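You operate a simulated robot arm through the tools that you are given. There is no shell and no other tool. Be economical: measure what you need, move in short steps, check, and stop when the job is done.

You are at the controls of a simulated two-armed robot. One attempt, no reset.

TASK
Fetch the wheel and set it in the inside of the clean tray. Put the red cover on the top of the grey table away on the top of the racks bench. Take the hub wheel on the top of the fitting cart and put it away on the top of the racks bench. Pick up the caps carton from the top of the fitting cart with one hand, pass it to the other hand and put it on the top of the pick bench. Take the red pot on the top of the fitting cart and put it away on the top of the check bench. Press the zero button three times. Put the green pot on the green card on the good shelf. Any order will do. Set down upright: caps carton.
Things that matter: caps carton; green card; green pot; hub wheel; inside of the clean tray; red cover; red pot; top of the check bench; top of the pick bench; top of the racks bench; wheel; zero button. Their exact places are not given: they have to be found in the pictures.

It is judged by the outcome, as a careful person would: the job done as asked, and still so three seconds after it is handed in. It fails if anything else is knocked over, pushed out of place, dropped, spilled or broken. Lids that push on must go on centred and level and be pressed home; caps that screw on are set level and turned clockwise until they are tight.

THE ROBOT
Two 7-joint arms with two-finger grippers on one trunk, on a base that drives. Base frame: it is fixed to the floor where the robot stands at the start and does not move with it; the origin is under the middle of the robot, x ahead of it, y to its left, z up. Units: m, degrees, N and s.
The left shoulder is at the start at [0.078, 0.151, 0.938], the right one opposite. With the tool pointing down near the work surface each hand reaches from about 0.24 to 0.78 m from the robot's upright axis, wherever it stands, measured 20 degrees to its own side. Places, roughly: caps carton [-3, -13.5, 1]; green card [-5.25, -12.5, 1]; green pot (6x6x5 cm) [-5.4, -14.3, 0.8]; hub wheel [-2.25, -13.5, 0.75]; inside of the clean tray (17x15 cm) [3.8, -2.26, 0.8]; red cover (12x12x4 cm) [0.5, -0.5, 0.8]; red pot (6x6x5 cm) [-3.5, -13.7, 0.9]; top of the check bench [-5.5, -14.1, 0.8]; top of the pick bench [-2.2, -17.3, 0.9]; top of the racks bench [5.4, 1.1, 0.8]; wheel (6x6x5 cm) [0.5, -0.2, 0.8]; zero button [-5.2, -14.4, 0.8]. Payload 2.54 kg a hand.
The tool frame of a hand sits at the grasp point between the pads (the TCP): z along the fingers, y along the line on which they close. The tips reach 0.03 m beyond it. Largest opening 0.116 m; the body of the gripper starts 0.095 m behind the TCP.
Orientation is that of the tool frame in the base frame, as a unit quaternion [x, y, z, w]. With the fingers straight down and closing along the base's y, the tool's x points along the base's -x, its y along +y and its z along -z.

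THE INTERFACE
- The arms move only by the tool apply_moves. It takes "left_moves", "right_moves" or both (then of equal length, played together; a hand with none holds still); each is a list of rows, each a list of 7 numbers: the shift along the tool's x, y, z in units of 40 mm (1.0 is 40 mm), then the turn, a rotation vector about the tool's x, y, z in units of 5 degrees (1.0 is 5 degrees), then the finger opening in mm, from 0 to 116. In form: [[x, y, z, wx, wy, wz, hand], ...]. A call has 1 to 10 rows; each row shifts and turns the commanded pose from where the row before left it, along the tool's axes as they then stand. A call with a number of a shift or a turn outside -1 to 1 is refused whole. Each row takes 0.2 s and may step no farther than 0.05 m and 8.6 degrees from the row before; otherwise, or with a gripper value out of range, the whole call is refused. Where a pose cannot be reached the arm comes as near as it can. A force on the tool above 40 N (or 10 N above the force at the start of the call, whichever is more), or a blocked arm, ends the call early, and 0.2 s more pass. The fingers move at their own pace (about 0.072 m/s each) and stop on an object; they squeeze with about 26 N. The grip force told is the motor's: it shows also when the fingers shut on nothing. Time passes only in rows, and 0.2 s behind the last, so rows that do not move let the fingers close. It gives the time, the measured TCP pose, the force on the tool (base axes), the opening and the grip force at its end, in the units of the frame above (readings bear some noise), with the torque about the TCP (base axes, N m) and any sound that the robot's microphone picked up.
- Cameras (640 x 400 px; columns grow to the right, rows downward): "scene" is now at [0.1413, -0.0541, 1.1087]; the picture's right is [-0.60, -0.80, 0.00], its down [-0.03, 0.02, -1.00] and it looks along [0.80, -0.60, -0.04] (base axes); focal length 214 px, centre (320, 200). "left" rides on the left gripper at [0.069, 0.015, -0.122] in its tool frame; the picture's right is [-0.21, 0.98, 0.00], its down [-0.83, -0.18, -0.53] and it looks along [-0.52, -0.11, 0.85] (tool axes); focal length 251 px, centre (320, 200). "right" rides on the right gripper at [0.069, -0.015, -0.122] in its tool frame; the picture's right is [0.21, 0.98, 0.00], its down [-0.83, 0.18, -0.53] and it looks along [-0.52, 0.11, 0.85] (tool axes); focal length 251 px, centre (320, 200).
- capture(camera): a new picture of that camera. It takes no simulated time.
- slide_trunk(by): slides the trunk up (or, below 0, down) by that many m; the arms and the scene camera ride with it, the base frame stays. It gives what a move gives, with no picture.
- base_move(legs): drives the robot by 1 to 6 legs, each [ahead, left, turn to the left] in m, m and degrees, along the robot's own axes; the way and the turn of a leg run together, so that a leg with both is an arc; at most 1.5 m and 180 degrees a leg. The arms and the cameras ride along, it lands a little off, and it stops where it bumps. It gives what a move gives.
- head_to(pan, tilt): turns the head with the scene camera to pan (to the left, within 80 degrees either way) and tilt (down, from -29 to 69), counted from straight ahead of the robot. It gives what a move gives.
- pixel_to_xyz(camera, pixels): for up to 12 pixels [column, row] of the newest picture of that camera ("zoom" is the newest enlarged one), the place [x, y, z] in the base frame of the surface seen there, good to about 0.002 m. It takes no simulated time.
- enlarge(camera, box): a new picture of the part [left, top, right, bottom] of that camera's present view, enlarged. It takes no simulated time.
- hand_in(): hands the job in; it is judged then, once.

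Go step by step. Measure first, check grasps and placings, and put right what went wrong. The budget is 138 turns and 164 pictures, counting those below and the enlarged ones. Unless the task says otherwise, let go and move clear before handing in.

The tools are called after "Emit:" as name(argument=value, ...) on one line, values as JSON. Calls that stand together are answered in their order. apply_moves: Moves the arms, as the interface text tells. Its arguments: {"type":"object","properties":{"left_moves":{"type":"array"},"right_moves":{"type":"array"}},"required":[]} The other tools are called the same way: slide_trunk (by) slides the trunk up or down; base_move (legs) drives the base; head_to (pan, tilt) turns the head that bears the scene camera; capture (camera) takes a picture; pixel_to_xyz (camera, pixels) gives the place of the surface under pixels of a picture; enlarge (camera, box) takes an enlarged picture of a part of a camera's view; hand_in () hands the job in.

At the start:

```text
time: 0.0
left_ee_pos: [0.3286, -0.0605, 1.1287]
left_ee_rot: [-0.001, 1.0, 0.0, -0.001]
left_wrist_force: [0.2, 0.0, -0.2]
left_moment: [0.0, -0.03, 0.01]
left_grip_width: 0.1157
left_grip_force: 0.1
right_ee_pos: [0.3163, -0.4039, 1.0758]
right_ee_rot: [0.0, 1.0, 0.0, 0.001]
right_wrist_force: [0.9, 0.5, -0.1]
right_moment: [0.01, 0.01, -0.03]
right_grip_width: 0.1164
right_grip_force: 0.1
trunk travel left (down, up): [-0.175, 0.114]
robot x, y, heading: [-0.0017, -0.0003, 0.0]
head pan, tilt: [-37.1, 2.3]
```

scene: 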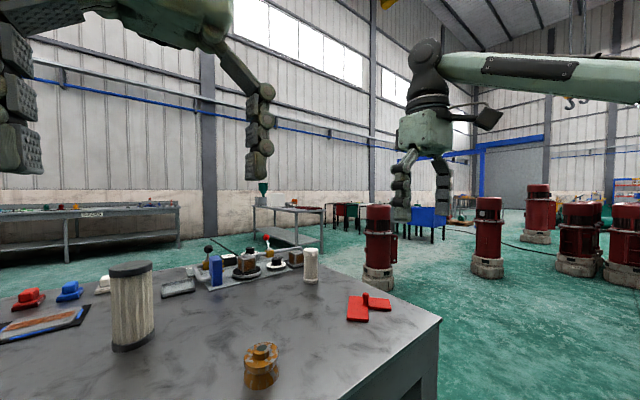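
right: 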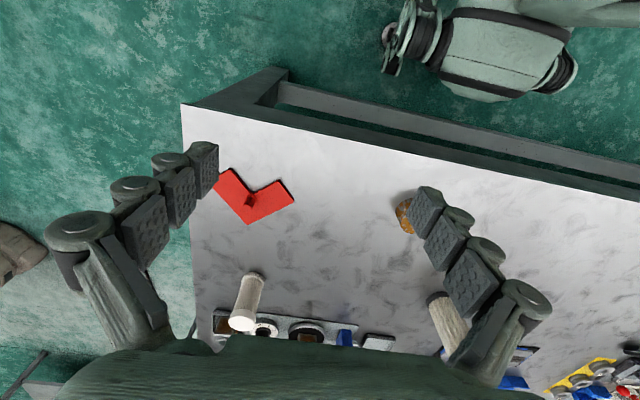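
left: 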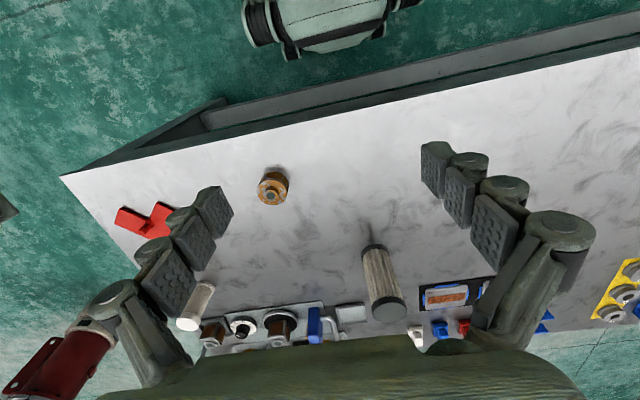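

The scene shows the brass wheel near (262,366) and the red L-shaped cover near (365,308) on the grey table. I measure both.

Emit:
pixel_to_xyz(camera="left", pixels=[[272, 186], [262, 196], [284, 197], [272, 202], [120, 222], [160, 206], [168, 212], [145, 232], [140, 222]])

Emit:
pixel_to_xyz(camera="right", pixels=[[250, 202], [230, 180], [280, 195], [250, 215], [222, 180], [285, 185], [300, 250], [402, 215]])

Emit:
enlarge(camera="scene", box=[220, 280, 420, 400])

Emit:
enlarge(camera="right", box=[190, 140, 320, 240])

```text
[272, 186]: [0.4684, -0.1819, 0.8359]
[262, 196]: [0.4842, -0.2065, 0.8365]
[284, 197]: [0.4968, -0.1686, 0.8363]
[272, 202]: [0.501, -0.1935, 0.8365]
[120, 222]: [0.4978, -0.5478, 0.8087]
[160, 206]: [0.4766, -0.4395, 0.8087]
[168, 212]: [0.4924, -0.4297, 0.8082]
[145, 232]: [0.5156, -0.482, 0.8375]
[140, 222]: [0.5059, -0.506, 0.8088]
```

```text
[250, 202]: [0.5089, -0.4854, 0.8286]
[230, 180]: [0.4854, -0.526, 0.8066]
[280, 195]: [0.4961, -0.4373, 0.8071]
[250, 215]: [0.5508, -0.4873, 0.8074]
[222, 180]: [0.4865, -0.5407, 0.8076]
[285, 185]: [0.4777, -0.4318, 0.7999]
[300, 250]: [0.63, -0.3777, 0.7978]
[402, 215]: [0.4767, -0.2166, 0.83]
```

```text
3.20 times, centred on (320, 340) of scene
```

zoom: 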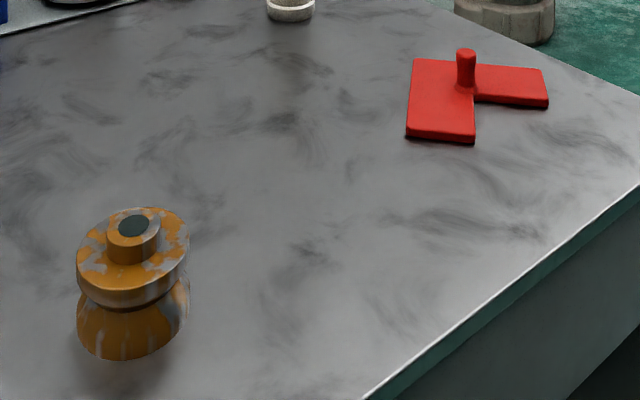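

```text
4.00 times, centred on (255, 190) of right
```

zoom: 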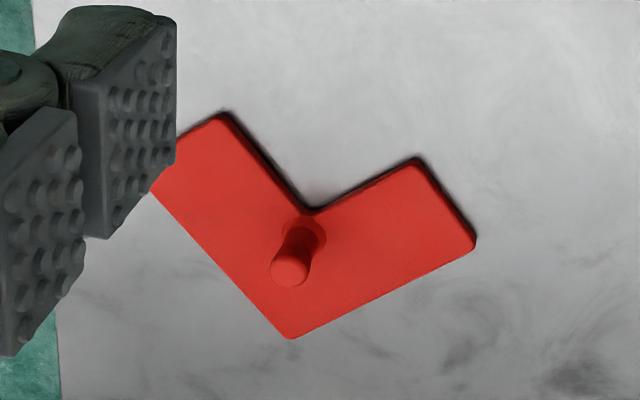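

The pin on the cover stands at about (0.51,-0.485), and the wheel is about 4 cm tall. I pin down the centres, then move both hands above.

Emit:
pixel_to_xyz(camera="zoom", pixels=[[290, 272], [280, 272], [300, 272], [290, 282], [290, 260]])

Emit:
enlarge(camera="left", box=[232, 150, 312, 230])

```text
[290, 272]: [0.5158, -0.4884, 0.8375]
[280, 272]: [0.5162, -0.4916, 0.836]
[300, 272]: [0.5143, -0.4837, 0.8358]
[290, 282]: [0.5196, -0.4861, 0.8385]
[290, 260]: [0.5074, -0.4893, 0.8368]
```

```text
5.00 times, centred on (272, 190) of left
```

zoom: 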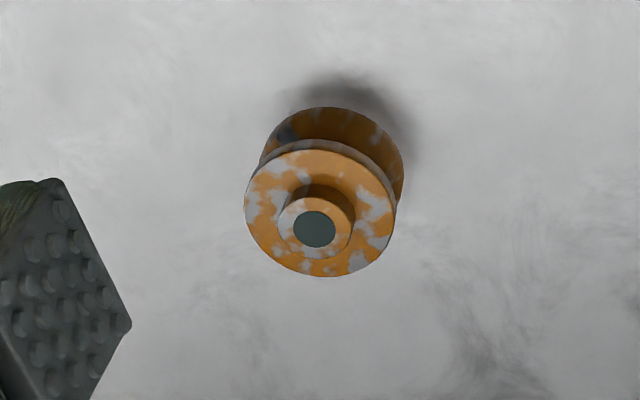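

Emit:
pixel_to_xyz(camera="zoom", pixels=[[250, 210], [390, 215], [330, 155], [320, 272], [313, 230], [313, 210], [330, 245], [330, 120]])

Emit:
apply_moves(left_moves=[[-1, -0.5, 0.4, 0, 0, 0, 90], [-1, -0.5, 0.6, 0, 0, 0, 90], [-1, -0.5, 0.6, 0, 0, 0, 90], [-1, -0.5, 0.6, 0, 0, 0, 90], [0, -0.5, 1, 0, 0, 0, 90], [0, -0.5, 1, 0, 0, 0, 90]], right_moves=[[-1, -0.4, 0.4, 0, 0, 0, 60], [-1, -0.4, 0.4, 0, 0, 0, 60], [-1, -0.4, 0.4, 0, 0, 0, 60], [-1, -0.4, 0.4, 0, 0, 0, 60], [-0.95, -0.4, 0.4, 0, 0, 0, 60], [0, -0.1, 0.7, 0, 0, 0, 60]])

```text
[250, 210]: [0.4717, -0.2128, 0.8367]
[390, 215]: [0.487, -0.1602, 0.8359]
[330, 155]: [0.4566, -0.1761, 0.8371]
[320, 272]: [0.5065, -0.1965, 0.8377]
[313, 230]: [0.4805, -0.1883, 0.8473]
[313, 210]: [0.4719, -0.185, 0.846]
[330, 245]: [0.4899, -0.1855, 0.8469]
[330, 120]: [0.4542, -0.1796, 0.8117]
```

```text
refused: row 2 steps farther than a row can; nothing moved
```

The wheel's centre is (0.481,-0.187) and its rim is about 0.054 wide. I resend the moves with smaller steps.

Emit:
apply_moves(left_moves=[[-0.635, -0.527, 0.745, 0, 0, 0, 100], [-0.635, -0.527, 0.745, 0, 0, 0, 100], [-0.635, -0.527, 0.745, 0, 0, 0, 100], [-0.635, -0.527, 0.745, 0, 0, 0, 100], [-0.635, -0.527, 0.745, 0, 0, 0, 100], [-0.635, -0.527, 0.745, 0, 0, 0, 100]], right_moves=[[-0.828, -0.35, 0.608, 0, 0, 0, 60], [-0.828, -0.35, 0.608, 0, 0, 0, 60], [-0.828, -0.35, 0.608, 0, 0, 0, 60], [-0.828, -0.35, 0.608, 0, 0, 0, 60], [-0.828, -0.35, 0.608, 0, 0, 0, 60], [-0.828, -0.35, 0.608, 0, 0, 0, 60]])

Emit:
capture(camera="left")

Emit:
capture(camera="right")

```text
time: 1.4
left_ee_pos: [0.4824, -0.1864, 0.9485]
left_ee_rot: [0.0, 1.0, 0.001, 0.0]
left_wrist_force: [0.6, -1.0, -1.0]
left_moment: [-0.01, 0.0, 0.0]
left_grip_width: 0.1
left_grip_force: 0.0
right_ee_pos: [0.5175, -0.4861, 0.9301]
right_ee_rot: [0.0, 1.0, 0.0, 0.001]
right_wrist_force: [0.1, -0.3, 0.1]
right_moment: [0.03, 0.02, -0.02]
right_grip_width: 0.0597
right_grip_force: 0.0
trunk travel left (down, up): [-0.175, 0.114]
robot x, y, heading: [0.0036, 0.0019, -0.2]
head pan, tilt: [-37.1, 2.3]
```

```text
157 pictures are left
```

left: 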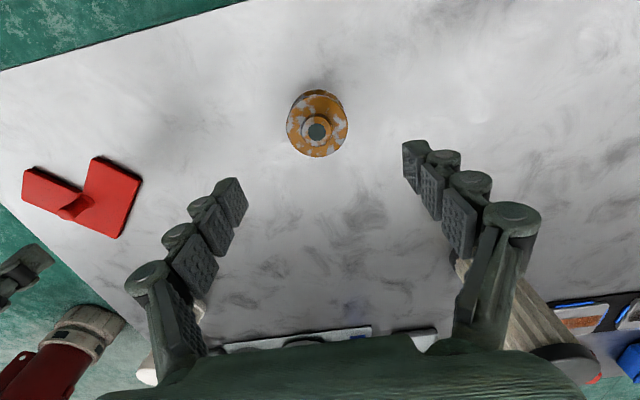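

```text
156 pictures are left
```

right: 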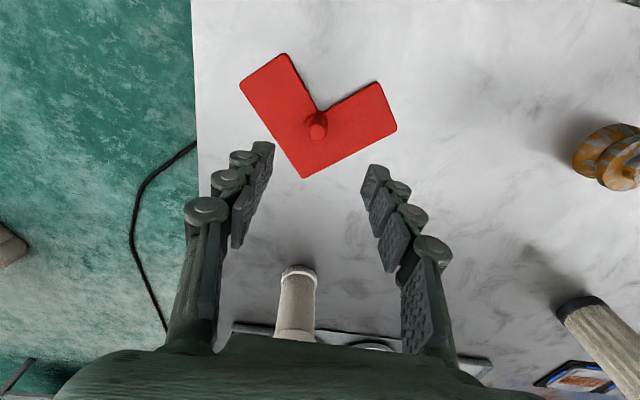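

Both hands are well placed. I check pin and wheel positions, and the tall cylinder's clearance.

Emit:
pixel_to_xyz(camera="left", pixels=[[316, 132], [290, 122], [346, 124], [570, 350], [540, 300]])

Emit:
pixel_to_xyz(camera="right", pixels=[[317, 129], [311, 129], [324, 129], [317, 120], [298, 270]])

```text
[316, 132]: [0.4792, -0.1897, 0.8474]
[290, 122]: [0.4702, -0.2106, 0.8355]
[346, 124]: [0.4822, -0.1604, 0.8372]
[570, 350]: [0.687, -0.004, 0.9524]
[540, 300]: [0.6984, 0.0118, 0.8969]
```

```text
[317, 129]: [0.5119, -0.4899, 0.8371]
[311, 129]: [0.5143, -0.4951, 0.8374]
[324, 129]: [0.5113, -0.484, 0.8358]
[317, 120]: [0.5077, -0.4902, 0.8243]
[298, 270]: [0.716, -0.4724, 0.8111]
```

I descend with both hands: the right to 0.843 on the pin, the left to 0.832 around the wheel, then close.

Emit:
apply_moves(left_moves=[[0.05, 0, 0.97, 0, 0, 0, 90], [0, -0.03, 0.97, 0, 0, 0, 90], [0, 0, 0.97, 0, 0, 0, 90], [0, 0, 0, 0, 0, 0, 30], [0, 0, 0, 0, 0, 0, 30], [0, 0, 0, 0, 0, 0, 30]], right_moves=[[0.05, -0.05, 0.73, 0, 0, 0, 60], [0, 0, 0.73, 0, 0, 0, 60], [0, 0, 0.73, 0, 0, 0, 60], [0, 0, 0, 0, 0, 0, 0], [0, 0, 0, 0, 0, 0, 0], [0, 0, 0, 0, 0, 0, 0]])

Emit:
capture(camera="right")

Emit:
capture(camera="left")

```text
time: 2.8
left_ee_pos: [0.4792, -0.1875, 0.8322]
left_ee_rot: [0.0, 1.0, -0.001, 0.001]
left_wrist_force: [-1.5, -0.8, 2.3]
left_moment: [-0.16, -0.1, -0.03]
left_grip_width: 0.0573
left_grip_force: 26.1
right_ee_pos: [0.5142, -0.4887, 0.8432]
right_ee_rot: [0.0, 1.0, 0.0, 0.0]
right_wrist_force: [-0.6, 0.3, -0.4]
right_moment: [0.04, -0.01, -0.01]
right_grip_width: 0.0151
right_grip_force: 25.9
trunk travel left (down, up): [-0.175, 0.114]
robot x, y, heading: [0.0031, 0.0003, 0.4]
head pan, tilt: [-37.1, 2.3]
```

```text
155 pictures are left
```

right: 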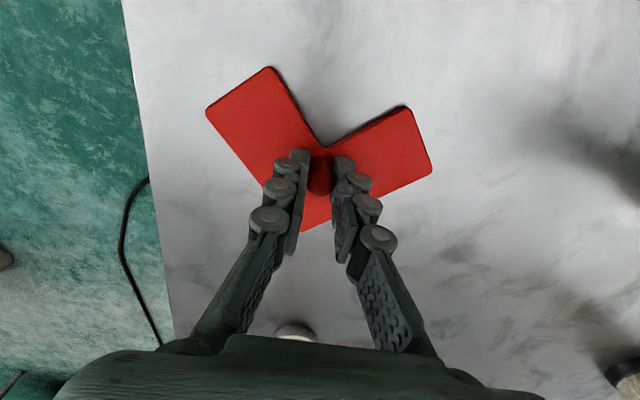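

```text
154 pictures are left
```

left: 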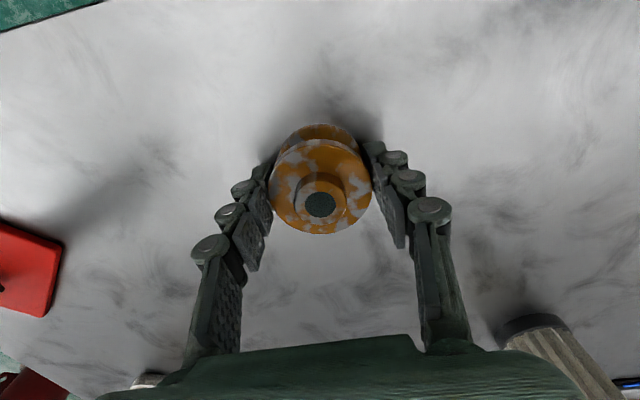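

Both grasps hold (0.057 and 0.015 openings). I lift straight up, then draw the hands in.

Emit:
apply_moves(left_moves=[[0, 0, -0.5, 0, 0, 0, 30], [0, 0, -1, 0, 0, 0, 30], [0, 0, -1, 0, 0, 0, 30], [0, 0, -1, 0, 0, 0, 30], [0, 0, -1, 0, 0, 0, 30], [0.5, 0.8, 0, 0, 0, 0, 30], [0.5, 0.8, 0, 0, 0, 0, 30], [0.5, 0.8, 0, 0, 0, 0, 30], [0.5, 0.8, 0, 0, 0, 0, 30], [0.5, 0.8, 0, 0, 0, 0, 30]], right_moves=[[0, 0, -0.5, 0, 0, 0, 0], [0, 0, -1, 0, 0, 0, 0], [0, 0, -1, 0, 0, 0, 0], [0, 0, -1, 0, 0, 0, 0], [0, 0, -1, 0, 0, 0, 0], [0.8, 0.5, 0, 0, 0, 0, 0], [0.8, 0.5, 0, 0, 0, 0, 0], [0.8, 0.5, 0, 0, 0, 0, 0], [0.8, 0.5, 0, 0, 0, 0, 0], [0, 0.5, 0, 0, 0, 0, 0]])

Emit:
head_to(pan=-45, tilt=25)

Emit:
capture(camera="scene")

Emit:
capture(camera="right")

```text
time: 5.0
left_ee_pos: [0.3767, -0.0262, 1.0155]
left_ee_rot: [0.0, 1.0, -0.001, 0.0]
left_wrist_force: [0.1, -0.1, -5.2]
left_moment: [0.0, 0.0, -0.03]
left_grip_width: 0.0574
left_grip_force: 26.0
right_ee_pos: [0.3846, -0.3889, 1.0233]
right_ee_rot: [0.001, 1.0, -0.001, 0.001]
right_wrist_force: [0.3, 0.0, -1.8]
right_moment: [0.02, -0.03, -0.01]
right_grip_width: 0.0151
right_grip_force: 25.8
trunk travel left (down, up): [-0.175, 0.114]
robot x, y, heading: [0.0014, 0.0009, -0.1]
head pan, tilt: [-37.1, 2.3]
```

```text
time: 5.9
left_ee_pos: [0.3774, -0.0281, 1.0156]
left_ee_rot: [0.0, 1.0, -0.001, 0.001]
left_wrist_force: [-0.1, -0.4, -6.1]
left_moment: [0.0, 0.0, 0.01]
left_grip_width: 0.0572
left_grip_force: 26.2
right_ee_pos: [0.3859, -0.3909, 1.0238]
right_ee_rot: [0.001, 1.0, 0.0, 0.0]
right_wrist_force: [0.3, 0.1, -0.1]
right_moment: [0.03, 0.01, -0.03]
right_grip_width: 0.0151
right_grip_force: 25.6
trunk travel left (down, up): [-0.175, 0.114]
robot x, y, heading: [0.0017, 0.0005, -0.2]
head pan, tilt: [-45.0, 25.0]
```

```text
153 pictures are left
```

scene: 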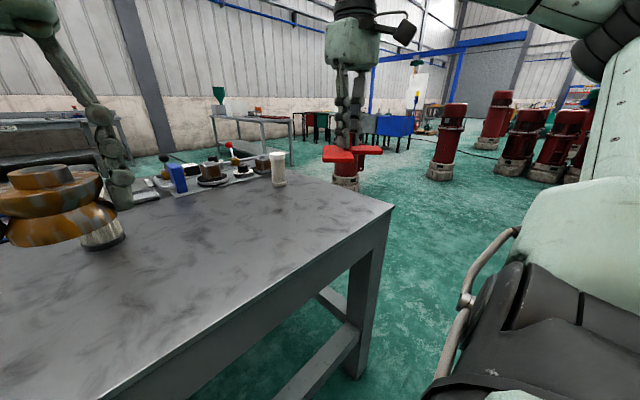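

```text
152 pictures are left
```

right: 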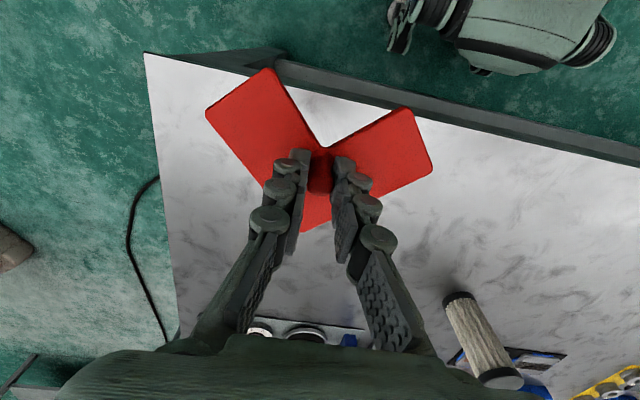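

Both items are held. Before driving I map the table end, the red machines and the benches ahead.

Emit:
pixel_to_xyz(camera="scene", pixels=[[392, 207], [360, 370], [440, 178], [500, 145], [520, 175], [548, 180], [272, 130], [395, 150], [347, 185], [300, 145], [215, 120], [440, 120]])

Emit:
head_to(pan=-10, tilt=5)

Emit:
capture(camera="scene")

```text
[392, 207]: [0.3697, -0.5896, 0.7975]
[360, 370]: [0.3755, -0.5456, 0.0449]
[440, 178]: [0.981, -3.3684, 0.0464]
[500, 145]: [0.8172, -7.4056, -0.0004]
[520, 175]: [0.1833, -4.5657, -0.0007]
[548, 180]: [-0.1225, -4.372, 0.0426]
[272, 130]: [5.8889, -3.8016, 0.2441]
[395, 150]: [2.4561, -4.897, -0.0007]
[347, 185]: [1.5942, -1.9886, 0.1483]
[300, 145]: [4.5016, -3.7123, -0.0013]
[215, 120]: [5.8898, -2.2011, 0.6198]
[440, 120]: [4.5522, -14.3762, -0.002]
```

```text
time: 6.9
left_ee_pos: [0.3775, -0.0272, 1.0146]
left_ee_rot: [0.0, 1.0, 0.0, 0.0]
left_wrist_force: [0.0, 0.3, -5.0]
left_moment: [0.03, -0.03, -0.03]
left_grip_width: 0.0575
left_grip_force: 26.0
right_ee_pos: [0.383, -0.3898, 1.0228]
right_ee_rot: [0.0, 1.0, -0.001, 0.0]
right_wrist_force: [0.5, 0.8, -1.1]
right_moment: [0.04, 0.01, 0.03]
right_grip_width: 0.0154
right_grip_force: 26.6
trunk travel left (down, up): [-0.175, 0.114]
robot x, y, heading: [0.0036, -0.0027, -0.1]
head pan, tilt: [-10.0, 5.0]
```

```text
151 pictures are left
```

scene: 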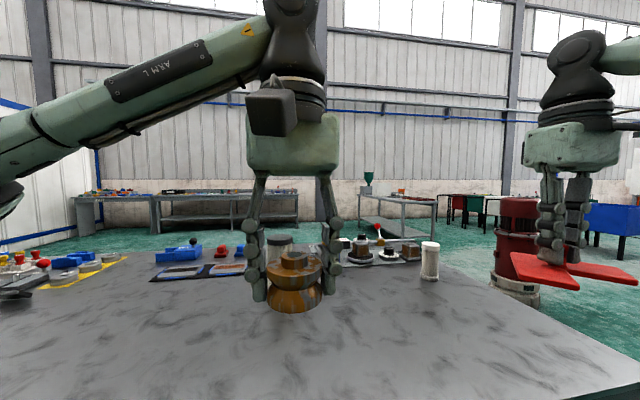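

The table's right end is at y≈-0.59, and a red pump stands near (1.6,-2.0). I drive back, right to y≈-1.1, then ahead through the gap.

Emit:
base_move(legs=[[-0.35, 0, 0], [0, -1.12, 0], [1.4, 0, 0], [1.2, 0, 0]])

Emit:
head_to(pan=-15, tilt=15)

Emit:
capture(camera="scene")

```text
time: 31.8
left_ee_pos: [2.5851, -1.1449, 1.0156]
left_ee_rot: [0.0, 1.0, -0.001, 0.0]
left_wrist_force: [0.1, 0.7, -5.3]
left_moment: [0.01, 0.02, -0.01]
left_grip_width: 0.0572
left_grip_force: 25.8
right_ee_pos: [2.5929, -1.5071, 1.0237]
right_ee_rot: [0.001, 1.0, 0.0, 0.0]
right_wrist_force: [0.2, 0.3, -0.7]
right_moment: [-0.02, 0.03, 0.03]
right_grip_width: 0.0152
right_grip_force: 26.4
trunk travel left (down, up): [-0.175, 0.114]
robot x, y, heading: [2.2076, -1.1147, 0.1]
head pan, tilt: [-10.0, 5.0]
```

```text
time: 32.5
left_ee_pos: [2.5832, -1.1449, 1.0157]
left_ee_rot: [0.0, 1.0, 0.0, 0.0]
left_wrist_force: [0.3, -0.1, -5.8]
left_moment: [0.0, 0.01, 0.01]
left_grip_width: 0.057
left_grip_force: 25.8
right_ee_pos: [2.5932, -1.5074, 1.0233]
right_ee_rot: [0.002, 1.0, 0.0, -0.001]
right_wrist_force: [-0.4, 0.4, -1.1]
right_moment: [-0.01, 0.02, 0.03]
right_grip_width: 0.0154
right_grip_force: 26.0
trunk travel left (down, up): [-0.175, 0.114]
robot x, y, heading: [2.2079, -1.117, 0.1]
head pan, tilt: [-15.0, 15.0]
```

```text
150 pictures are left
```

scene: 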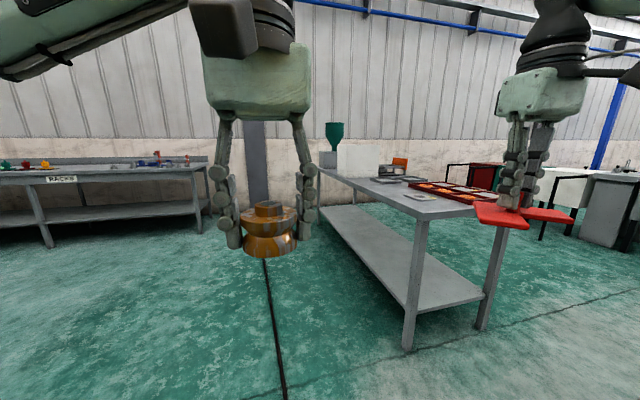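

A table with trays lies ahead at the right, and the bench labelled RACKS is at the left. I enlarge the tray table and measure.

Emit:
enlarge(camera="scene", box=[310, 110, 510, 235])

Emit:
pixel_to_xyz(camera="scene", pixels=[[405, 215], [320, 170], [485, 205], [420, 197], [450, 190], [46, 240], [62, 180], [5, 172], [195, 170], [400, 345], [570, 240]])

```text
3.20 times, centred on (410, 172) of scene
```

zoom: 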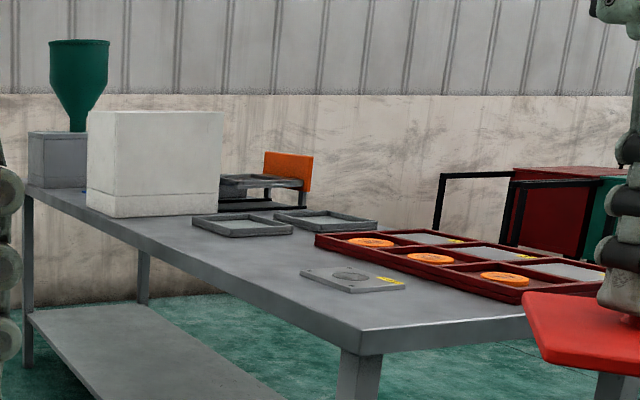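

```text
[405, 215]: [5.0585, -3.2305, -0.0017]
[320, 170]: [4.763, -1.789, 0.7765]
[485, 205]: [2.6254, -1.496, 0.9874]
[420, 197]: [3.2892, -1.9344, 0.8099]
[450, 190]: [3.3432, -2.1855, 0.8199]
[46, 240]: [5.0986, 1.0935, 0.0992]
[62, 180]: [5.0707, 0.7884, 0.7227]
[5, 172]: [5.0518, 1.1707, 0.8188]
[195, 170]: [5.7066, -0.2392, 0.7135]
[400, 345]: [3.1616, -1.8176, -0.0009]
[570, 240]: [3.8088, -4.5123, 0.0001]
```

I need a closer look from the open side of the tray table. I drive alongside it and turn to face it.

Emit:
base_move(legs=[[1.45, 0, 0], [0, 0, -90]])

Emit:
head_to(pan=0, tilt=25)

Emit:
capture(camera="scene")

```text
time: 43.7
left_ee_pos: [3.6159, -1.5065, 1.0151]
left_ee_rot: [0.717, 0.697, -0.001, 0.0]
left_wrist_force: [-0.4, -1.2, -5.1]
left_moment: [-0.01, -0.03, 0.01]
left_grip_width: 0.0573
left_grip_force: 25.8
right_ee_pos: [3.2525, -1.5032, 1.0231]
right_ee_rot: [0.718, 0.696, 0.0, 0.0]
right_wrist_force: [0.6, -0.9, -0.1]
right_moment: [0.02, 0.0, -0.01]
right_grip_width: 0.015
right_grip_force: 26.0
trunk travel left (down, up): [-0.175, 0.114]
robot x, y, heading: [3.6513, -1.128, -91.6]
head pan, tilt: [-15.0, 15.0]
```

```text
time: 44.4
left_ee_pos: [3.6154, -1.5052, 1.015]
left_ee_rot: [0.717, 0.697, 0.0, 0.0]
left_wrist_force: [0.0, -0.6, -5.7]
left_moment: [0.04, -0.03, -0.05]
left_grip_width: 0.0572
left_grip_force: 25.4
right_ee_pos: [3.2526, -1.5018, 1.0235]
right_ee_rot: [0.719, 0.695, 0.0, 0.0]
right_wrist_force: [0.0, 0.8, -2.4]
right_moment: [-0.01, -0.02, -0.04]
right_grip_width: 0.0152
right_grip_force: 25.7
trunk travel left (down, up): [-0.175, 0.114]
robot x, y, heading: [3.6523, -1.1249, -91.8]
head pan, tilt: [0.0, 25.0]
```

```text
148 pictures are left
```

scene: 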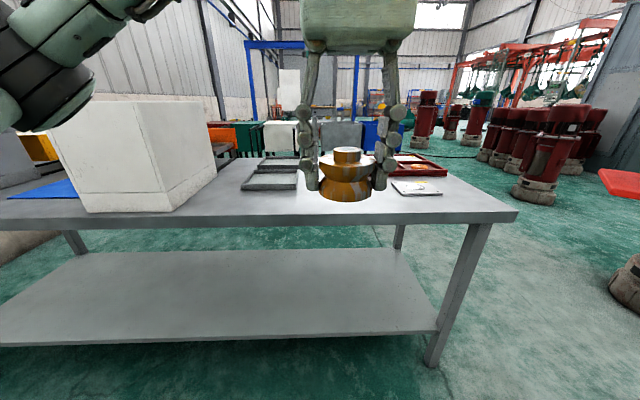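

Emit:
enlarge(camera="scene", box=[210, 140, 330, 215])

Emit:
pixel_to_xyz(camera="scene", pixels=[[246, 188], [297, 188], [252, 174], [298, 174], [260, 167], [308, 167], [269, 158], [515, 215], [170, 200], [210, 165], [280, 162], [272, 180]])

Emit:
capture(camera="left")

```text
5.33 times, centred on (270, 178) of scene
```

zoom: 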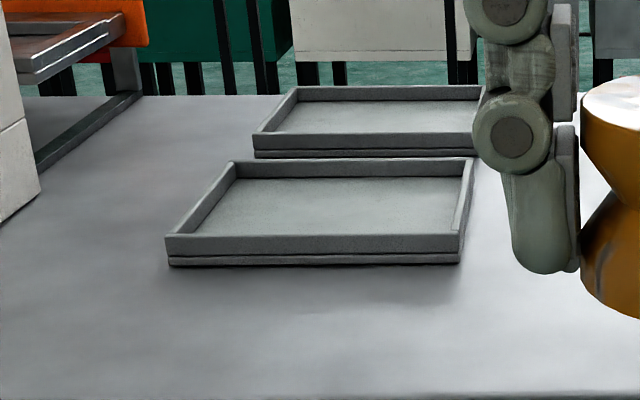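

```text
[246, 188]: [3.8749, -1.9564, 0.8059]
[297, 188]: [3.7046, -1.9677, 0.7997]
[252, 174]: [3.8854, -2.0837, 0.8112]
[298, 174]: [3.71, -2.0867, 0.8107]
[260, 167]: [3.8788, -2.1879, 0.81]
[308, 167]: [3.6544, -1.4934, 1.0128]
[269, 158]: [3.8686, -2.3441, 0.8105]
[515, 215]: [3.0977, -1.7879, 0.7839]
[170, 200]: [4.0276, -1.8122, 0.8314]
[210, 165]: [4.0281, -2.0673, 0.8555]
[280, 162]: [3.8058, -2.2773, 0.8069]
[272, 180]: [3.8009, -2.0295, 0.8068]
```

```text
146 pictures are left
```

left: 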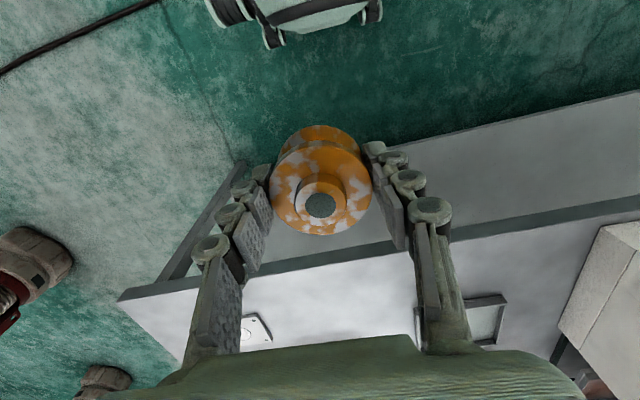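

There are two grey trays, near (3.80,-2.02) and far (3.80,-2.26), so I must find which one is "clean". I drive a little closer and look down.

Emit:
base_move(legs=[[0.32, 0, 1.7]])

Emit:
head_to(pan=10, tilt=32)

Emit:
capture(camera="scene")

Emit:
capture(camera="left")

```text
time: 46.6
left_ee_pos: [3.6233, -1.8243, 1.0156]
left_ee_rot: [0.705, 0.709, 0.0, -0.001]
left_wrist_force: [0.1, -0.9, -4.6]
left_moment: [0.02, -0.01, -0.01]
left_grip_width: 0.057
left_grip_force: 26.3
right_ee_pos: [3.2625, -1.8344, 1.0234]
right_ee_rot: [0.706, 0.708, 0.0, 0.0]
right_wrist_force: [-0.4, 0.0, -0.9]
right_moment: [-0.02, 0.01, -0.01]
right_grip_width: 0.0151
right_grip_force: 25.7
trunk travel left (down, up): [-0.175, 0.114]
robot x, y, heading: [3.6513, -1.4451, -89.6]
head pan, tilt: [0.0, 25.0]
```

```text
time: 47.3
left_ee_pos: [3.6225, -1.8244, 1.0154]
left_ee_rot: [0.706, 0.708, 0.0, 0.0]
left_wrist_force: [0.6, 0.2, -6.2]
left_moment: [0.0, 0.05, 0.01]
left_grip_width: 0.0569
left_grip_force: 25.8
right_ee_pos: [3.2612, -1.8317, 1.0237]
right_ee_rot: [0.706, 0.708, -0.001, 0.001]
right_wrist_force: [-0.7, 0.0, -1.2]
right_moment: [-0.02, -0.01, 0.01]
right_grip_width: 0.0151
right_grip_force: 25.9
trunk travel left (down, up): [-0.175, 0.114]
robot x, y, heading: [3.6513, -1.4449, -89.7]
head pan, tilt: [10.0, 32.0]
```

```text
145 pictures are left
```

scene: 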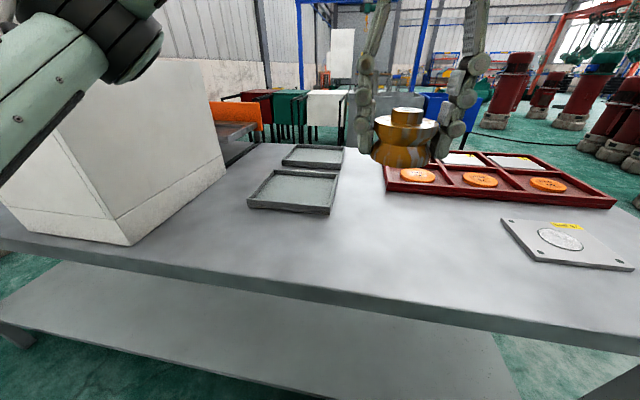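

```text
144 pictures are left
```

left: 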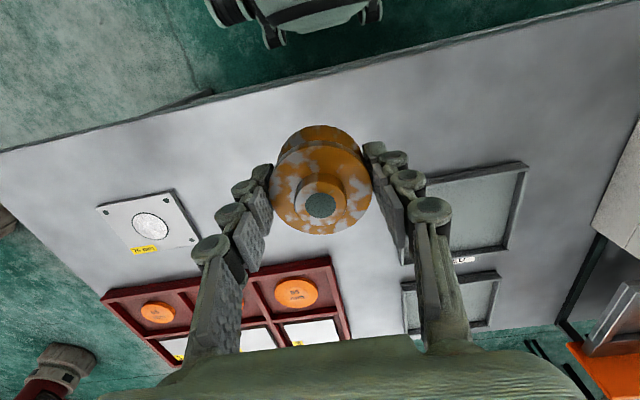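

A label peeks out at left pixel (462,260) between the trays. I enlarge it.

Emit:
enlarge(camera="left", box=[400, 150, 540, 340])

Emit:
enlarge(camera="scene", box=[240, 135, 360, 220])

```text
2.11 times, centred on (470, 245) of left
```

zoom: 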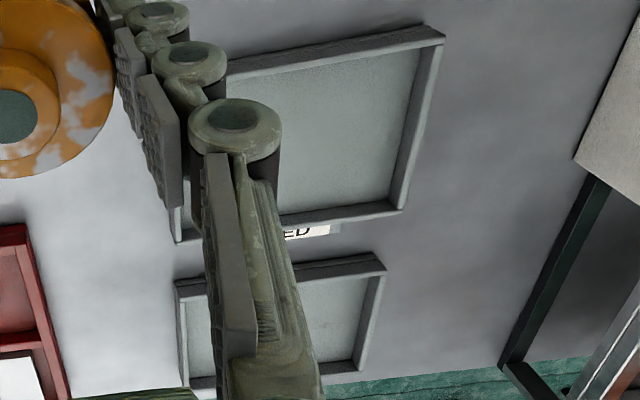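

```text
4.71 times, centred on (300, 178) of scene
```

zoom: 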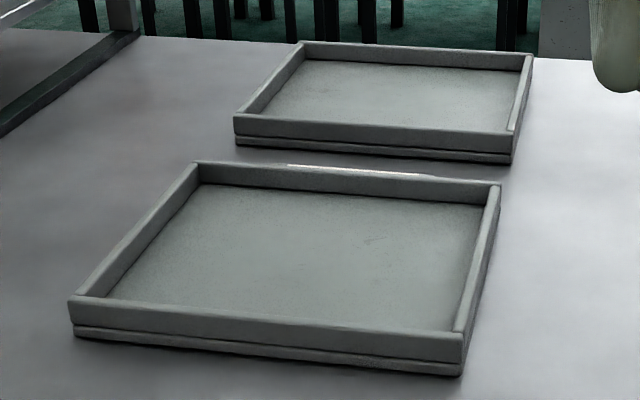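

The label reads "…ED" behind the near tray. I shift the left hand right (base -x) to uncover it.

Emit:
apply_moves(left_moves=[[0, -1, 0, 0, 0, 0, 30], [0, -1, 0, 0, 0, 0, 30], [0, -1, 0, 0, 0, 0, 30]])

Emit:
enlarge(camera="left", box=[400, 120, 640, 400])

```text
time: 48.1
left_ee_pos: [3.5007, -1.8251, 1.0148]
left_ee_rot: [0.706, 0.709, 0.0, 0.0]
left_wrist_force: [-1.0, -0.2, -4.7]
left_moment: [0.03, 0.0, -0.01]
left_grip_width: 0.0571
left_grip_force: 25.9
right_ee_pos: [3.2621, -1.8331, 1.0233]
right_ee_rot: [0.707, 0.708, 0.0, -0.001]
right_wrist_force: [0.2, -0.3, -0.3]
right_moment: [0.0, 0.0, 0.0]
right_grip_width: 0.015
right_grip_force: 25.9
trunk travel left (down, up): [-0.175, 0.114]
robot x, y, heading: [3.6469, -1.4471, -90.0]
head pan, tilt: [10.0, 32.0]
```

```text
1.43 times, centred on (520, 260) of left
```

zoom: 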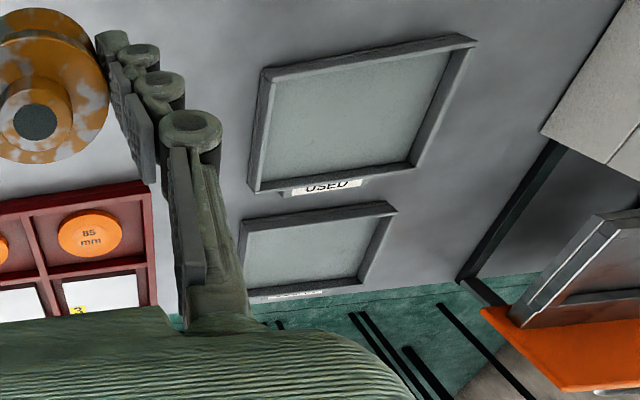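

The near tray is marked USED, so the far one is the clean tray. I measure it, and edge the base forward a bit for reach.

Emit:
pixel_to_xyz(camera="zoom", pixels=[[315, 250], [250, 285], [365, 275], [247, 228], [385, 210], [300, 292]])

Emit:
base_move(legs=[[0.05, 0, 0]])

```text
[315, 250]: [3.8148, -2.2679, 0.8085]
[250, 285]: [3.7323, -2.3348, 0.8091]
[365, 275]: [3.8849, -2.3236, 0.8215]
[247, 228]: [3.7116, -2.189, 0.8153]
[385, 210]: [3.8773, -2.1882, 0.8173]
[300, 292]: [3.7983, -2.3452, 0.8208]
```

```text
time: 49.0
left_ee_pos: [3.5007, -1.8733, 1.0153]
left_ee_rot: [0.706, 0.708, 0.0, 0.0]
left_wrist_force: [-0.2, 0.1, -5.9]
left_moment: [0.06, -0.02, 0.0]
left_grip_width: 0.0572
left_grip_force: 26.0
right_ee_pos: [3.2602, -1.8818, 1.0226]
right_ee_rot: [0.706, 0.708, 0.001, 0.0]
right_wrist_force: [0.0, -1.5, 0.0]
right_moment: [0.04, 0.04, 0.02]
right_grip_width: 0.0151
right_grip_force: 26.5
trunk travel left (down, up): [-0.175, 0.114]
robot x, y, heading: [3.6502, -1.4964, -90.0]
head pan, tilt: [10.0, 32.0]
```

I carry the wheel over the clean tray's centre.

Emit:
apply_moves(left_moves=[[-0.94, 0.75, 0, 0, 0, 0, 30], [-0.94, 0.75, 0, 0, 0, 0, 30], [-0.94, 0.75, 0, 0, 0, 0, 30], [-0.94, 0.75, 0, 0, 0, 0, 30], [-0.94, 0.75, 0, 0, 0, 0, 30], [-0.94, 0.75, 0, 0, 0, 0, 30], [-0.94, 0.75, 0, 0, 0, 0, 30], [-0.94, 0.75, 0, 0, 0, 0, 30], [-0.94, 0.75, 0, 0, 0, 0, 30], [-0.94, 0.75, 0, 0, 0, 0, 30]])

Emit:
capture(camera="scene")

Emit:
capture(camera="left")

```text
time: 51.2
left_ee_pos: [3.7743, -2.1858, 1.0082]
left_ee_rot: [0.707, 0.707, 0.0, -0.001]
left_wrist_force: [0.2, 0.3, -5.6]
left_moment: [-0.01, -0.04, 0.03]
left_grip_width: 0.057
left_grip_force: 26.1
left hand out of reach, approached as far as the arm can: row 9, 10
right_ee_pos: [3.2621, -1.8812, 1.0233]
right_ee_rot: [0.706, 0.708, 0.0, 0.0]
right_wrist_force: [-0.2, 0.6, -1.5]
right_moment: [0.03, 0.02, 0.02]
right_grip_width: 0.0153
right_grip_force: 26.2
trunk travel left (down, up): [-0.175, 0.114]
robot x, y, heading: [3.652, -1.492, -90.0]
head pan, tilt: [10.0, 32.0]
```

```text
140 pictures are left
```

scene: 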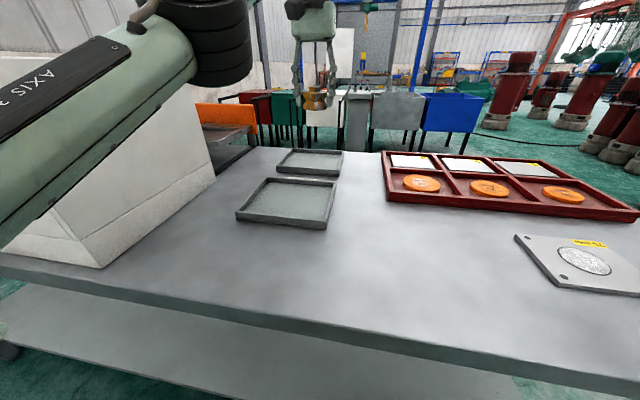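

```text
139 pictures are left
```

left: 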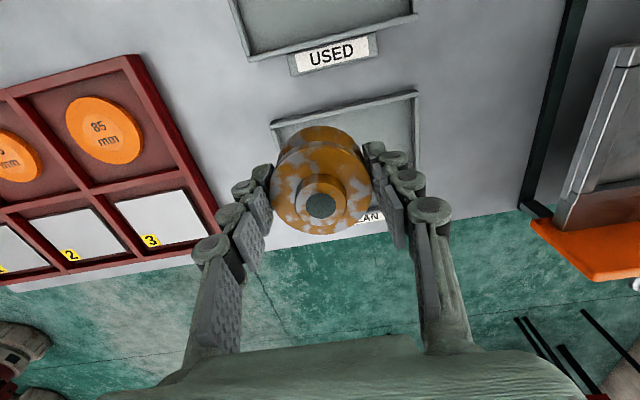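

The label "…AN" confirms the clean tray. Reach ran out at this height, so I go lower, where the arm reaches farther, then extend.

Emit:
apply_moves(left_moves=[[0, 0, 0.8, 0, 0, 0, 30], [0, 0, 0.8, 0, 0, 0, 30], [0, 0, 0.8, 0, 0, 0, 30], [-0.4, 0.2, 0, 0, 0, 0, 30], [-0.4, 0.2, 0, 0, 0, 0, 30], [-0.2, 0.2, 0, 0, 0, 0, 30]])

Emit:
capture(camera="left")

```text
time: 52.6
left_ee_pos: [3.7983, -2.2254, 0.9133]
left_ee_rot: [0.707, 0.708, -0.001, 0.0]
left_wrist_force: [0.2, 0.9, -6.0]
left_moment: [0.01, 0.0, 0.02]
left_grip_width: 0.0574
left_grip_force: 25.7
right_ee_pos: [3.2626, -1.8812, 1.0225]
right_ee_rot: [0.706, 0.708, 0.0, 0.0]
right_wrist_force: [0.0, -0.6, -0.4]
right_moment: [-0.01, 0.0, -0.03]
right_grip_width: 0.0148
right_grip_force: 25.8
trunk travel left (down, up): [-0.175, 0.114]
robot x, y, heading: [3.6529, -1.4995, -89.9]
head pan, tilt: [10.0, 32.0]
```

```text
138 pictures are left
```

left: 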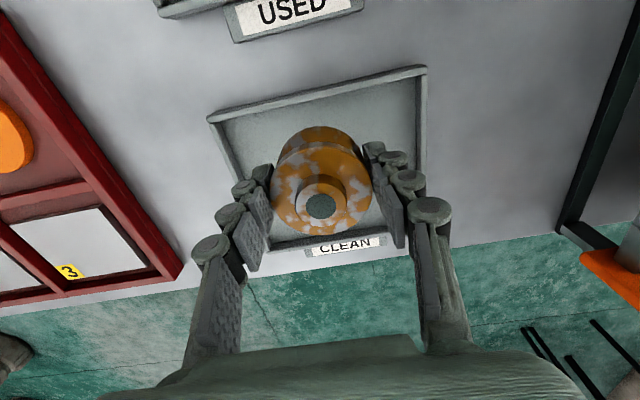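

The CLEAN label is readable and the wheel is over the tray but near its close wall. I lower a bit more and extend.

Emit:
apply_moves(left_moves=[[0, 0, 0.5, 0, 0, 0, 30], [-0.5, 0, 0.3, 0, 0, 0, 30], [-0.5, 0, 0.2, 0, 0, 0, 30]])

Emit:
capture(camera="left")

Emit:
enlarge(camera="scene", box=[220, 80, 380, 230])

```text
time: 53.4
left_ee_pos: [3.7982, -2.2396, 0.873]
left_ee_rot: [0.705, 0.709, 0.001, -0.001]
left_wrist_force: [-0.2, -0.5, -5.5]
left_moment: [0.01, -0.03, -0.02]
left_grip_width: 0.0572
left_grip_force: 26.4
left hand out of reach, approached as far as the arm can: row 2, 3
right_ee_pos: [3.262, -1.8813, 1.0229]
right_ee_rot: [0.706, 0.708, 0.0, -0.001]
right_wrist_force: [-0.5, 0.4, -1.3]
right_moment: [0.0, -0.01, 0.01]
right_grip_width: 0.0151
right_grip_force: 25.9
trunk travel left (down, up): [-0.175, 0.114]
robot x, y, heading: [3.6491, -1.495, -89.8]
head pan, tilt: [10.0, 32.0]
```

```text
137 pictures are left
```

left: 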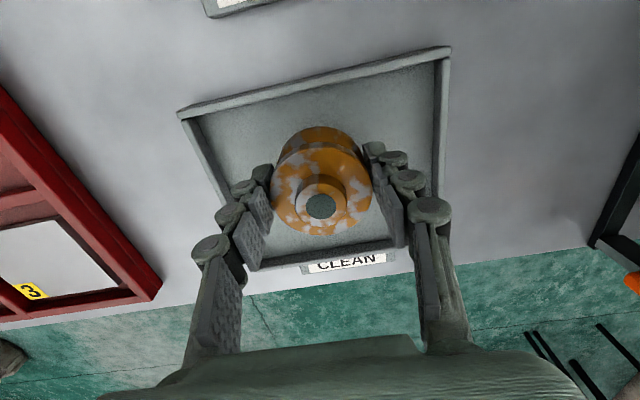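

```text
2.67 times, centred on (300, 155) of scene
```

zoom: 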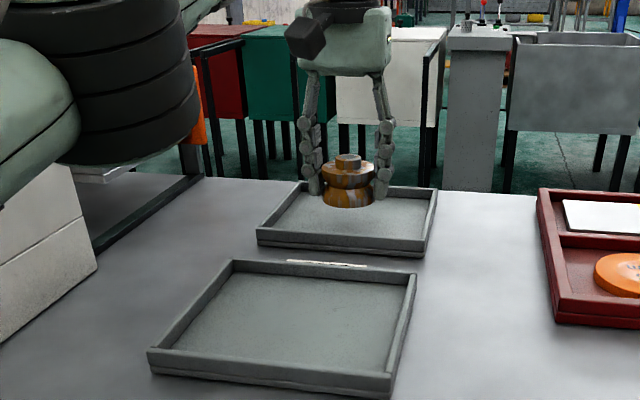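

y=-2.24 is well within the tray. I lower until contact.

Emit:
apply_moves(left_moves=[[0, 0, 0.4, 0, 0, 0, 30], [0, 0, 0.25, 0, 0, 0, 30], [0, 0, 0.06, 0, 0, 0, 30], [0, 0, 0.06, 0, 0, 0, 30]])

Emit:
capture(camera="left")

Emit:
enlarge(camera="scene", box=[220, 80, 380, 230])

```text
time: 54.4
left_ee_pos: [3.8, -2.2381, 0.8439]
left_ee_rot: [0.706, 0.709, 0.0, 0.0]
left_wrist_force: [0.8, 0.8, -6.0]
left_moment: [0.0, -0.01, 0.0]
left_grip_width: 0.057
left_grip_force: 26.0
right_ee_pos: [3.262, -1.8816, 1.0231]
right_ee_rot: [0.707, 0.708, 0.0, 0.0]
right_wrist_force: [0.0, 0.1, -0.4]
right_moment: [-0.03, 0.0, -0.01]
right_grip_width: 0.0151
right_grip_force: 25.9
trunk travel left (down, up): [-0.175, 0.114]
robot x, y, heading: [3.6503, -1.4978, -89.8]
head pan, tilt: [10.0, 32.0]
```

```text
135 pictures are left
```

left: 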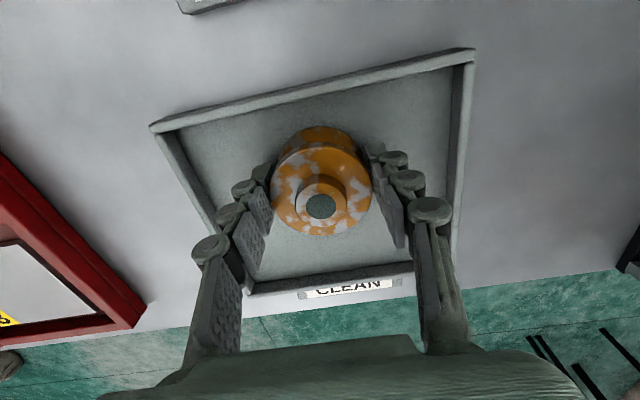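

```text
2.67 times, centred on (300, 155) of scene
```

zoom: 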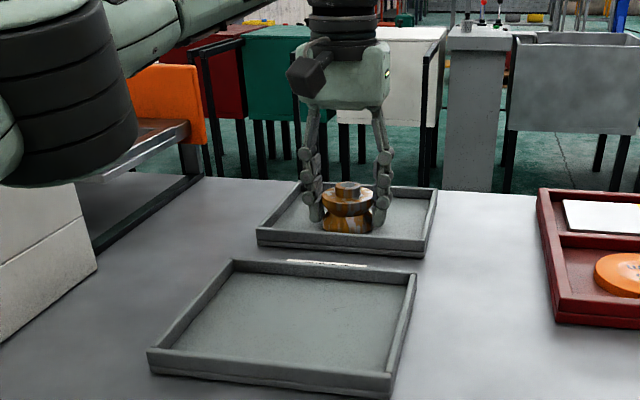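

No contact yet (the load still reads -6 N). I lower by small steps of 2 mm until it bears.

Emit:
apply_moves(left_moves=[[0, 0, 0.05, 0, 0, 0, 30], [0, 0, 0.05, 0, 0, 0, 30], [0, 0, 0.05, 0, 0, 0, 30]])

```text
time: 55.2
left_ee_pos: [3.7993, -2.2389, 0.8416]
left_ee_rot: [0.706, 0.708, -0.003, 0.001]
left_wrist_force: [-0.4, -4.0, 6.9]
left_moment: [-0.21, 0.25, 0.03]
left_grip_width: 0.0573
left_grip_force: 25.8
right_ee_pos: [3.2623, -1.8804, 1.0239]
right_ee_rot: [0.706, 0.708, 0.0, 0.001]
right_wrist_force: [0.5, -0.2, -0.4]
right_moment: [-0.01, 0.0, 0.04]
right_grip_width: 0.0151
right_grip_force: 26.4
trunk travel left (down, up): [-0.175, 0.114]
robot x, y, heading: [3.6494, -1.4986, -89.8]
head pan, tilt: [10.0, 32.0]
```

The wheel bears on the tray floor. I open moderately and rise straight up, then retract.

Emit:
apply_moves(left_moves=[[0, 0, 0, 0, 0, 0, 84], [0, 0, 0, 0, 0, 0, 84], [0, 0, -0.7, 0, 0, 0, 84], [0, 0, -0.9, 0, 0, 0, 84], [0, 0, -0.9, 0, 0, 0, 84], [0.5, 0, -0.9, 0, 0, 0, 84], [0.9, -0.3, -0.5, 0, 0, 0, 84], [1, -0.4, 0, 0, 0, 0, 84], [1, -0.4, 0, 0, 0, 0, 84], [1, -0.4, 0, 0, 0, 0, 84]])

Emit:
enlarge(camera="scene", box=[220, 100, 380, 230])

Emit:
capture(camera="left")

```text
time: 57.4
left_ee_pos: [3.7334, -2.041, 0.9945]
left_ee_rot: [0.708, 0.706, 0.003, 0.002]
left_wrist_force: [-0.1, 0.1, 0.6]
left_moment: [0.0, 0.01, -0.01]
left_grip_width: 0.0839
left_grip_force: 0.0
left hand out of reach, approached as far as the arm can: row 4, 5
right_ee_pos: [3.2561, -1.8797, 1.0221]
right_ee_rot: [0.707, 0.707, 0.001, 0.002]
right_wrist_force: [-0.5, 0.4, -1.8]
right_moment: [-0.01, -0.02, -0.05]
right_grip_width: 0.0151
right_grip_force: 25.7
trunk travel left (down, up): [-0.175, 0.114]
robot x, y, heading: [3.6482, -1.4959, -90.1]
head pan, tilt: [10.0, 32.0]
```

```text
3.08 times, centred on (300, 165) of scene
```

zoom: 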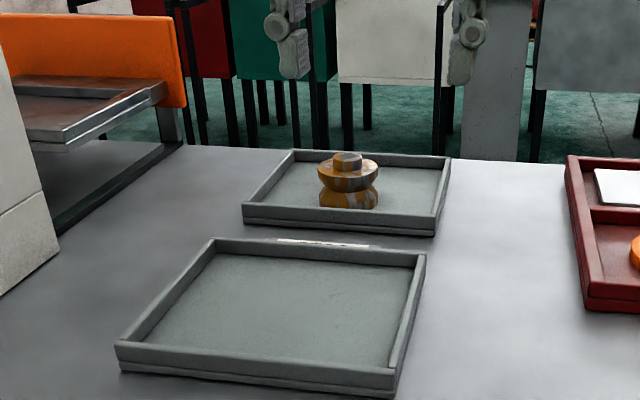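

```text
132 pictures are left
```

left: 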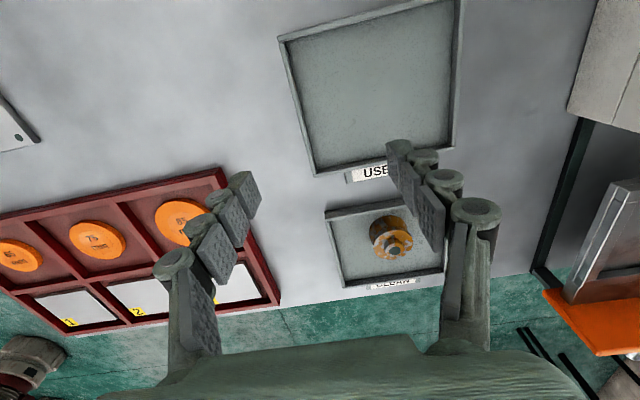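

The wheel sits upright in the CLEAN tray. I retract the left hand and drive toward the RACKS bench.

Emit:
apply_moves(left_moves=[[1, 0, 0, 0, 0, 0, 60], [1, 0, 0, 0, 0, 0, 60], [1, 0, 0, 0, 0, 0, 60], [1, 0, 0, 0, 0, 0, 60], [0, 0.8, 0, 0, 0, 0, 60]])

Emit:
base_move(legs=[[-1.1, 0, 0], [0, 0, 90], [0.4, 1.2, 0]])

Emit:
head_to(pan=0, tilt=20)

Emit:
capture(camera="scene")

```text
time: 58.8
left_ee_pos: [3.6927, -1.8699, 0.9915]
left_ee_rot: [0.751, 0.66, 0.025, 0.029]
left_wrist_force: [0.1, -1.6, 0.1]
left_moment: [0.07, 0.02, -0.01]
left_grip_width: 0.0597
left_grip_force: 0.1
right_ee_pos: [3.2176, -1.8715, 1.0193]
right_ee_rot: [0.713, 0.701, 0.006, 0.008]
right_wrist_force: [-3.0, -0.8, -2.9]
right_moment: [0.06, -0.14, 0.0]
right_grip_width: 0.015
right_grip_force: 26.3
trunk travel left (down, up): [-0.175, 0.114]
robot x, y, heading: [3.6293, -1.4938, -91.0]
head pan, tilt: [10.0, 32.0]
stopped in row 5 (left hand): the arm was blocked; the commanded pose is now the measured one
```

```text
time: 59.8
left_ee_pos: [3.6908, -1.8566, 0.9883]
left_ee_rot: [0.761, 0.647, 0.023, 0.034]
left_wrist_force: [1.3, -0.1, 0.3]
left_moment: [0.03, 0.04, 0.0]
left_grip_width: 0.0601
left_grip_force: 0.0
right_ee_pos: [3.226, -1.8601, 1.0201]
right_ee_rot: [0.715, 0.699, 0.003, 0.005]
right_wrist_force: [-0.6, 0.1, -0.8]
right_moment: [0.04, -0.02, -0.02]
right_grip_width: 0.0151
right_grip_force: 26.1
trunk travel left (down, up): [-0.175, 0.114]
robot x, y, heading: [3.6285, -1.4873, -91.4]
head pan, tilt: [10.0, 32.0]
stopped in leg 1: the robot was blocked; the commanded pose is now the measured one
```

```text
time: 60.5
left_ee_pos: [3.6932, -1.8562, 0.9866]
left_ee_rot: [0.761, 0.648, 0.024, 0.033]
left_wrist_force: [0.3, -0.1, -0.8]
left_moment: [0.06, 0.0, -0.03]
left_grip_width: 0.0602
left_grip_force: 0.0
right_ee_pos: [3.2257, -1.8618, 1.0196]
right_ee_rot: [0.714, 0.7, 0.002, 0.004]
right_wrist_force: [-0.4, 0.5, -0.8]
right_moment: [-0.01, 0.0, 0.03]
right_grip_width: 0.015
right_grip_force: 25.8
trunk travel left (down, up): [-0.175, 0.114]
robot x, y, heading: [3.6334, -1.4877, -90.9]
head pan, tilt: [0.0, 20.0]
```

```text
131 pictures are left
```

scene: 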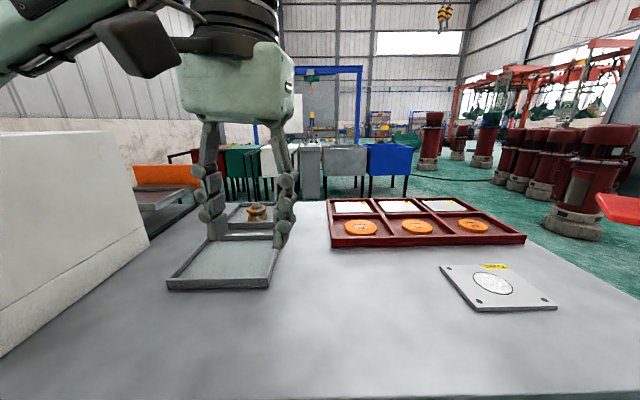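

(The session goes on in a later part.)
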